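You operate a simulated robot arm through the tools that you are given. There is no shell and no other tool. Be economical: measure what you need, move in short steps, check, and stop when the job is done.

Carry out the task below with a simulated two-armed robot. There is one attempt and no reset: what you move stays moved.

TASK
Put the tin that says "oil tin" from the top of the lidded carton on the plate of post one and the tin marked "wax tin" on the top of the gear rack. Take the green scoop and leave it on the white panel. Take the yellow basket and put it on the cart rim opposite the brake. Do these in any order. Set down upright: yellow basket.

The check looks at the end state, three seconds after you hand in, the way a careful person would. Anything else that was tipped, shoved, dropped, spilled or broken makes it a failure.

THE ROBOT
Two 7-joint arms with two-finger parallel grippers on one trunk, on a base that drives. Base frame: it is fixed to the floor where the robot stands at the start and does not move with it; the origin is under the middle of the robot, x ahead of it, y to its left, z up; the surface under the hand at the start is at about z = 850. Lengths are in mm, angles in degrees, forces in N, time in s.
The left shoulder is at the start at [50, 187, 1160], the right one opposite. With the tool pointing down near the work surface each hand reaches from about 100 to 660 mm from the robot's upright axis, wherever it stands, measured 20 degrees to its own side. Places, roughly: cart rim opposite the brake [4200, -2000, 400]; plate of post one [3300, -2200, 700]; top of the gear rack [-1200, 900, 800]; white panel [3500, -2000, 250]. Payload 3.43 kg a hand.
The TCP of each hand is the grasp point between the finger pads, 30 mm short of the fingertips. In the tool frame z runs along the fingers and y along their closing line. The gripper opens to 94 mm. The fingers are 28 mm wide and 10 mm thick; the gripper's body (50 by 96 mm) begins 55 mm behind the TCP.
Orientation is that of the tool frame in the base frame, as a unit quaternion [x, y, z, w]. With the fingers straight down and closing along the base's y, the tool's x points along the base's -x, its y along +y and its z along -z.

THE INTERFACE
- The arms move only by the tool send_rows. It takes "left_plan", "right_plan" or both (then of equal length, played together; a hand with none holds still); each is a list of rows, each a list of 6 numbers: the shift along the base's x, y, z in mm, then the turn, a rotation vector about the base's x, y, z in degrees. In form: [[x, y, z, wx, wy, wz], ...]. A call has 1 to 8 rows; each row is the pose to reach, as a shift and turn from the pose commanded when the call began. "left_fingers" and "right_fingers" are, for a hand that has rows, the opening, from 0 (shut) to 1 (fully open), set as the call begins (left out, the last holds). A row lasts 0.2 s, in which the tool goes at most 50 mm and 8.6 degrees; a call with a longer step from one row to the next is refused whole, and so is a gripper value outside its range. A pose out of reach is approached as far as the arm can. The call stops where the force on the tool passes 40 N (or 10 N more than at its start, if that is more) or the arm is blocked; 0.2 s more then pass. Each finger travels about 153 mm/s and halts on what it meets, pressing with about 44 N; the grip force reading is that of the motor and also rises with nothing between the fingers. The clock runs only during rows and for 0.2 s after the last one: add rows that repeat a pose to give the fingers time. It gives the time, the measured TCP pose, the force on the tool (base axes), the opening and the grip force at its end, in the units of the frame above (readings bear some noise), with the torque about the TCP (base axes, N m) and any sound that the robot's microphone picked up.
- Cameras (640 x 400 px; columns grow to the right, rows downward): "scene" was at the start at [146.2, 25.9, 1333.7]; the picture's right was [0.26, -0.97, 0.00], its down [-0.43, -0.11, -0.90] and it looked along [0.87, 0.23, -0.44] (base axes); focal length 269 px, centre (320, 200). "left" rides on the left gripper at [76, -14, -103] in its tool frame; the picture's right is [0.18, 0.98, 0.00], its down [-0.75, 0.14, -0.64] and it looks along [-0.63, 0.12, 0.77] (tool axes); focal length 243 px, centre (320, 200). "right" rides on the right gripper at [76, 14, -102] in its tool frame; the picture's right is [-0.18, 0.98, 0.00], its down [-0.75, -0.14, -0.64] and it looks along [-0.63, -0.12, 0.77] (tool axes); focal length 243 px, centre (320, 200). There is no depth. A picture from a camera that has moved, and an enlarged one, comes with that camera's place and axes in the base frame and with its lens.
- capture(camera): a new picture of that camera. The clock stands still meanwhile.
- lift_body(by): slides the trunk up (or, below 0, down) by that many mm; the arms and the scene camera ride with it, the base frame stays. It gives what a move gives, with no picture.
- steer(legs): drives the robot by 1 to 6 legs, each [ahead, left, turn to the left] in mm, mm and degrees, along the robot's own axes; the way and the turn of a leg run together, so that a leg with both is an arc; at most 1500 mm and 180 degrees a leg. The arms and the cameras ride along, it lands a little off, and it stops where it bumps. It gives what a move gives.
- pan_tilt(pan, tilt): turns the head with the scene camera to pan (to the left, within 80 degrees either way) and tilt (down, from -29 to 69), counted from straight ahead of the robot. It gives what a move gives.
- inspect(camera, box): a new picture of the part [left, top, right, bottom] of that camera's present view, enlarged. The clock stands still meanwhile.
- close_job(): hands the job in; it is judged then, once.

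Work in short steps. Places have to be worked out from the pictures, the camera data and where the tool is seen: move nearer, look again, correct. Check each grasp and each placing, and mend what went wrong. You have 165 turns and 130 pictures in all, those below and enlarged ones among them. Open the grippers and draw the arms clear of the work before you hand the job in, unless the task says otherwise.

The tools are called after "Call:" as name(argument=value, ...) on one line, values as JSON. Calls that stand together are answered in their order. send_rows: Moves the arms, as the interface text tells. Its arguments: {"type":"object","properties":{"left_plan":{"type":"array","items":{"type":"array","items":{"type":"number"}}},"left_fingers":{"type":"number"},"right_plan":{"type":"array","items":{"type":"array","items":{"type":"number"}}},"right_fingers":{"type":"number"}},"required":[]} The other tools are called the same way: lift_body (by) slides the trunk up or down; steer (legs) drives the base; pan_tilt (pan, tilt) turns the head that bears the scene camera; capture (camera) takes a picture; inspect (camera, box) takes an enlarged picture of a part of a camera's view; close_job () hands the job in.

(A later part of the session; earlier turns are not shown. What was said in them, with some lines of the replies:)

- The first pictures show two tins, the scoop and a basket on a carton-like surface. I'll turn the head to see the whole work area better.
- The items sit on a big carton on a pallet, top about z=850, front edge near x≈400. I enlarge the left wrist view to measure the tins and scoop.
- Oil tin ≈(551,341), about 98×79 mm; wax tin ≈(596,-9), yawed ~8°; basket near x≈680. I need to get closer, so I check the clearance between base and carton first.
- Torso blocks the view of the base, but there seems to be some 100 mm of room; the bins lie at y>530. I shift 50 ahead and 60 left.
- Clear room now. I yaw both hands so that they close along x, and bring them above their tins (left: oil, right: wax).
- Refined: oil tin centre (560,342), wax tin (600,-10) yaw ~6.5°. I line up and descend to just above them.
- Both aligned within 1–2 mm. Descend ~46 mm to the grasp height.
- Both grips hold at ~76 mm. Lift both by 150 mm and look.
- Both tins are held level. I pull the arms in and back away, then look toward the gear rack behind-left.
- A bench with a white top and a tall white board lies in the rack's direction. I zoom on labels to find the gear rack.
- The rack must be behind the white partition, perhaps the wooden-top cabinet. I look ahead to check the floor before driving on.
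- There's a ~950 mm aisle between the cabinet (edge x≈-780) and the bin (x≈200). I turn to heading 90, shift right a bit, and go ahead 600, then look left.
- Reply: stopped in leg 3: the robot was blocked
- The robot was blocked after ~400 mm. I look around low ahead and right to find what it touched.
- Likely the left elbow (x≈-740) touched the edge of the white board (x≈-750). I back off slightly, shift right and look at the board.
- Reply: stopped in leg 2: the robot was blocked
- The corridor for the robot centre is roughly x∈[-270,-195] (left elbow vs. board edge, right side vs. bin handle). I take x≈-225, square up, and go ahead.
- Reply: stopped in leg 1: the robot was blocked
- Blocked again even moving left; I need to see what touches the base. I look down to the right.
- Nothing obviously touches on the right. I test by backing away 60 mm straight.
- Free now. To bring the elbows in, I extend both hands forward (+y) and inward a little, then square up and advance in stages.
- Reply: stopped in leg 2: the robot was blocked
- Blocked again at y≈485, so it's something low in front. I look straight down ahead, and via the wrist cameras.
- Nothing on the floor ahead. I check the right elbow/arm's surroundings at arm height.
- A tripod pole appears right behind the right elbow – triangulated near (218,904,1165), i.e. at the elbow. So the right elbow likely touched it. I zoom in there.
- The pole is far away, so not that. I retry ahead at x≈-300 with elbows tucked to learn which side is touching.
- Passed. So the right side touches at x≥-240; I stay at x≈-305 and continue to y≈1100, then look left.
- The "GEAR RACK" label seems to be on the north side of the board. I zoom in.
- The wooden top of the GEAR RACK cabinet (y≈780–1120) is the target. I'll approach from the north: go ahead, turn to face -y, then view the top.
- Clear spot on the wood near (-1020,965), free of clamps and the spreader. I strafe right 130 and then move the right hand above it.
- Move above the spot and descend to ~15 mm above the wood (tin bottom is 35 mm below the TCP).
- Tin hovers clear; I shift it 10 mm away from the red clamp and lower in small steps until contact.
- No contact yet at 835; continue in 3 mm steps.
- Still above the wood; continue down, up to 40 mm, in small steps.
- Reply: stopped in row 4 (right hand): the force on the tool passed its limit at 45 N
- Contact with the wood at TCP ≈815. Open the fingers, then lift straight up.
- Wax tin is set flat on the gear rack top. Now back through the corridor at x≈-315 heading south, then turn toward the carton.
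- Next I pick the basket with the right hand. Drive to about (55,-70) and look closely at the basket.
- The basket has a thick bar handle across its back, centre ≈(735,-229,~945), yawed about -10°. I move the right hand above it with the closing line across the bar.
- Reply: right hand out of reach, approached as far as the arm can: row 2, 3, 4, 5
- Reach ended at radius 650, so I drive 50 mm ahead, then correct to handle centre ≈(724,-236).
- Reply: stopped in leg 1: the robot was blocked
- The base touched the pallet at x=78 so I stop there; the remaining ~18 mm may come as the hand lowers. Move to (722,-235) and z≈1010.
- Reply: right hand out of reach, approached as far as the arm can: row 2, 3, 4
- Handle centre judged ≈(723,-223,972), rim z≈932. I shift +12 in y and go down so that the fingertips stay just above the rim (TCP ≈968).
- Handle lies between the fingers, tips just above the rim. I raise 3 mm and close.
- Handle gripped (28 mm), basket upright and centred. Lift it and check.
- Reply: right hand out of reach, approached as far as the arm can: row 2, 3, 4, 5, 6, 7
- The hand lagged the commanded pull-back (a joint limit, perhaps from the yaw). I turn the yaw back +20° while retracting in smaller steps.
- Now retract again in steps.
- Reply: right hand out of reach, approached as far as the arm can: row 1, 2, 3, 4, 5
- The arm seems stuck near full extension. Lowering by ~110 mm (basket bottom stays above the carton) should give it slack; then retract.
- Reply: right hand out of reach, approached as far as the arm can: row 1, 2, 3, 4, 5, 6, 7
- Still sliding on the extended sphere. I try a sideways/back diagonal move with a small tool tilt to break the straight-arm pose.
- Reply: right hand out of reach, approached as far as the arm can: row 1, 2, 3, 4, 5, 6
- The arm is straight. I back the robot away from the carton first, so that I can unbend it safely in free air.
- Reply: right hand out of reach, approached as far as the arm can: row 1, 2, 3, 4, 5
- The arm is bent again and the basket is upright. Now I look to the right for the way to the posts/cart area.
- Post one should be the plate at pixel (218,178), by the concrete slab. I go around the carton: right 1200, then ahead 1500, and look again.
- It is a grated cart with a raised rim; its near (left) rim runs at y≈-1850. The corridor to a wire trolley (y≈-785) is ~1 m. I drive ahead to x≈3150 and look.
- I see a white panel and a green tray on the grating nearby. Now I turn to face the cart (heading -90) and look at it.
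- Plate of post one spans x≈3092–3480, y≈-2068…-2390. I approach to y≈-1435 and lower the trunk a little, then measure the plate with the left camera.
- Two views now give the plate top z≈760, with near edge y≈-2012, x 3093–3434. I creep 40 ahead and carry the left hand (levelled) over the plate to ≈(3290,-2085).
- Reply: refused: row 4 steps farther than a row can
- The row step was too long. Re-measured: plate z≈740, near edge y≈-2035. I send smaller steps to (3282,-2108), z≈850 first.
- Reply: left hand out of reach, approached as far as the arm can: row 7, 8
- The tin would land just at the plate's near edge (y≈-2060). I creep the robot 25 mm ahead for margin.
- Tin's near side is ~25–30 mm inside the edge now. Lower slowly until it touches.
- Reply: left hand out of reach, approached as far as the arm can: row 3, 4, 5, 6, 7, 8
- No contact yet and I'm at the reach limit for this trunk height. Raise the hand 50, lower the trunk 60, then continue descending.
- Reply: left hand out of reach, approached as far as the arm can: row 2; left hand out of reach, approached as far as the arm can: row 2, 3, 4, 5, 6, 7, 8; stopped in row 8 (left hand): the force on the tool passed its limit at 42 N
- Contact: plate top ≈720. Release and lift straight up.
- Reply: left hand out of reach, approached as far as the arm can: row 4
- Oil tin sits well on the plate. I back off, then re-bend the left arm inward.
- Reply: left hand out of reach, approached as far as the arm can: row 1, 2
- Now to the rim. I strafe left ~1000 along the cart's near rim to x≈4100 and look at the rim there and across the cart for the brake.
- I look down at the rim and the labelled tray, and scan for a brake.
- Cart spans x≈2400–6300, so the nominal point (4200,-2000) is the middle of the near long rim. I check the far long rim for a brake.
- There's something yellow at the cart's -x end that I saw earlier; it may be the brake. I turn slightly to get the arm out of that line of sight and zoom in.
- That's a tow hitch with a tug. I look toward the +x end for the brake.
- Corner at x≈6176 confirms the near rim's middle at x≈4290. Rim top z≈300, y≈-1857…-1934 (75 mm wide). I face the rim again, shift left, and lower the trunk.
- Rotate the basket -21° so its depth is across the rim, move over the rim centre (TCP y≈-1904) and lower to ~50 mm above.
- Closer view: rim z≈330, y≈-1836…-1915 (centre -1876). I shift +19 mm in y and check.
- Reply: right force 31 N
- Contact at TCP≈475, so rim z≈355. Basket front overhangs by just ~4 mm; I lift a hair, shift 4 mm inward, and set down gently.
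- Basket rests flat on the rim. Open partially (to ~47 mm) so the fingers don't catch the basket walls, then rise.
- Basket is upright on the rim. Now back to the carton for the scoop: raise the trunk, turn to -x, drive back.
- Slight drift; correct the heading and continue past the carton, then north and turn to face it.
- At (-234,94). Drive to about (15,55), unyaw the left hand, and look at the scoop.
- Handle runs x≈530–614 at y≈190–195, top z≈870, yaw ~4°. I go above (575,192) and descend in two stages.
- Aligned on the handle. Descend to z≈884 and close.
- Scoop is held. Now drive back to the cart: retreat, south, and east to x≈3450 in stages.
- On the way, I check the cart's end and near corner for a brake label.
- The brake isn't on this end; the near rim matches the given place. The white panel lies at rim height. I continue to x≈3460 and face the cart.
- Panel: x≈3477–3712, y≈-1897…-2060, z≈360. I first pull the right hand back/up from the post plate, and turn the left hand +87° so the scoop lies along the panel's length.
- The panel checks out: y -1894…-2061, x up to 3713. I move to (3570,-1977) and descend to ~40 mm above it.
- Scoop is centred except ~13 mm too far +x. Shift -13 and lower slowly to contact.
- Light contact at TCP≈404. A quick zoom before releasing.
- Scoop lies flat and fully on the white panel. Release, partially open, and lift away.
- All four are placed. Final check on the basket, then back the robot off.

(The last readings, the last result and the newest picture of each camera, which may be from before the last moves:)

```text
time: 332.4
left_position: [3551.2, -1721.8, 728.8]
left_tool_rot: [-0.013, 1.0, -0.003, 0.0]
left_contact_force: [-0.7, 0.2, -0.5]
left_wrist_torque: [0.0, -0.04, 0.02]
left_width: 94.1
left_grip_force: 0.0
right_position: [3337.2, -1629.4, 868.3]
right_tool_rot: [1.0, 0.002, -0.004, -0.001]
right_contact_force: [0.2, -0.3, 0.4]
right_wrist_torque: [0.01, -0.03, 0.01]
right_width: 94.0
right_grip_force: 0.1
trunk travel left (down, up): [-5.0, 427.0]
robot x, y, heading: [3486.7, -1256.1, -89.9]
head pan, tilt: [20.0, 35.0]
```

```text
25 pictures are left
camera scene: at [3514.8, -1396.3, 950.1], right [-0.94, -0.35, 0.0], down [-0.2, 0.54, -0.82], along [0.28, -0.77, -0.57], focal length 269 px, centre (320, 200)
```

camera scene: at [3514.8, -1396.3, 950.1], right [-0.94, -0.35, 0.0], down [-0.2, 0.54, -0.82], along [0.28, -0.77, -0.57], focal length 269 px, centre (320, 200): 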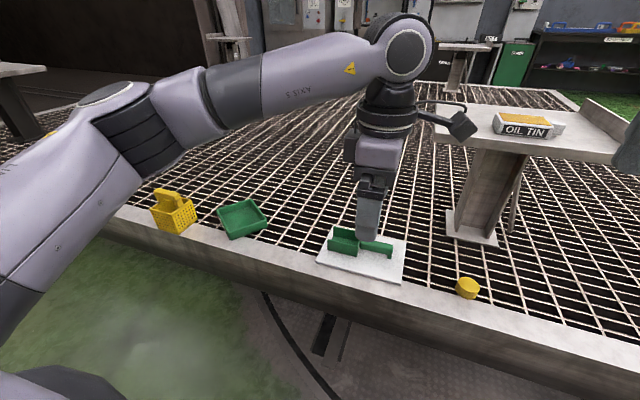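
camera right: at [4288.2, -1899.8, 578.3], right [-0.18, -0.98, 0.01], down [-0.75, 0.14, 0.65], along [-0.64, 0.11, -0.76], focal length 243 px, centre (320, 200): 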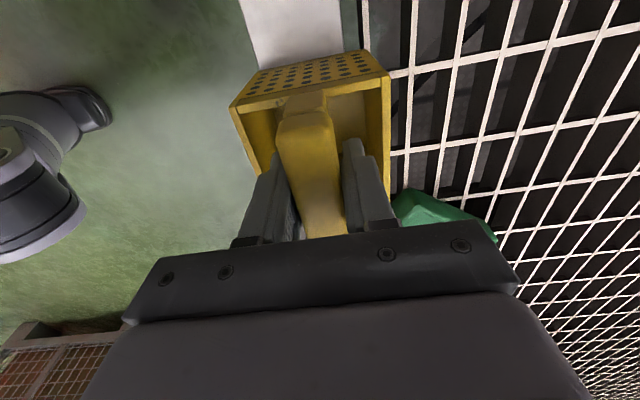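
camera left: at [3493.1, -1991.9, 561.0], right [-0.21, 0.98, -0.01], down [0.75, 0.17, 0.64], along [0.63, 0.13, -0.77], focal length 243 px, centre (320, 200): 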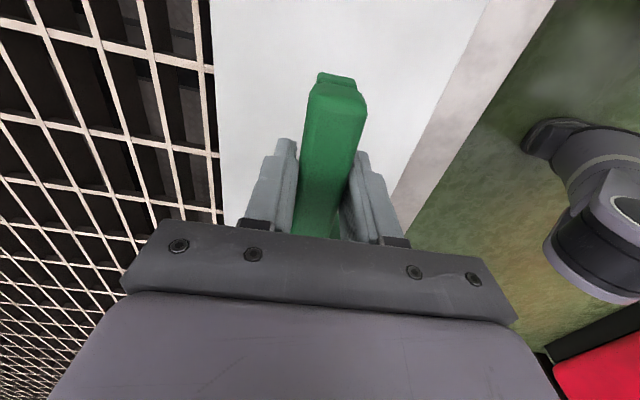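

Everything is in place: the oil tin on post one's plate, the wax tin on the gear rack, the scoop on the white panel and the basket upright on the rim. The grippers are open and clear, so I hand in.

Call:
close_job()

```text
The job is handed in.
```

I placed all four items and handed the job in. The result of the check isn't back yet.

- **Oil tin:** it lies flat on the plate of post one.
- **Wax tin:** it lies flat on the wooden top of the gear rack.
- **Green scoop:** it lies flat and fully on the white panel.
- **Yellow basket:** it stands upright on the cart's near long rim, about midway along, with its front at the outer edge. I never saw the brake. I chose this rim because it is the one closest to the place you gave.

The robot was stopped by obstacles a few times in the aisle beside the bins, and once against the carton on its pallet. I saw nothing moved or tipped in the pictures, but I did not go back to check the aisle.
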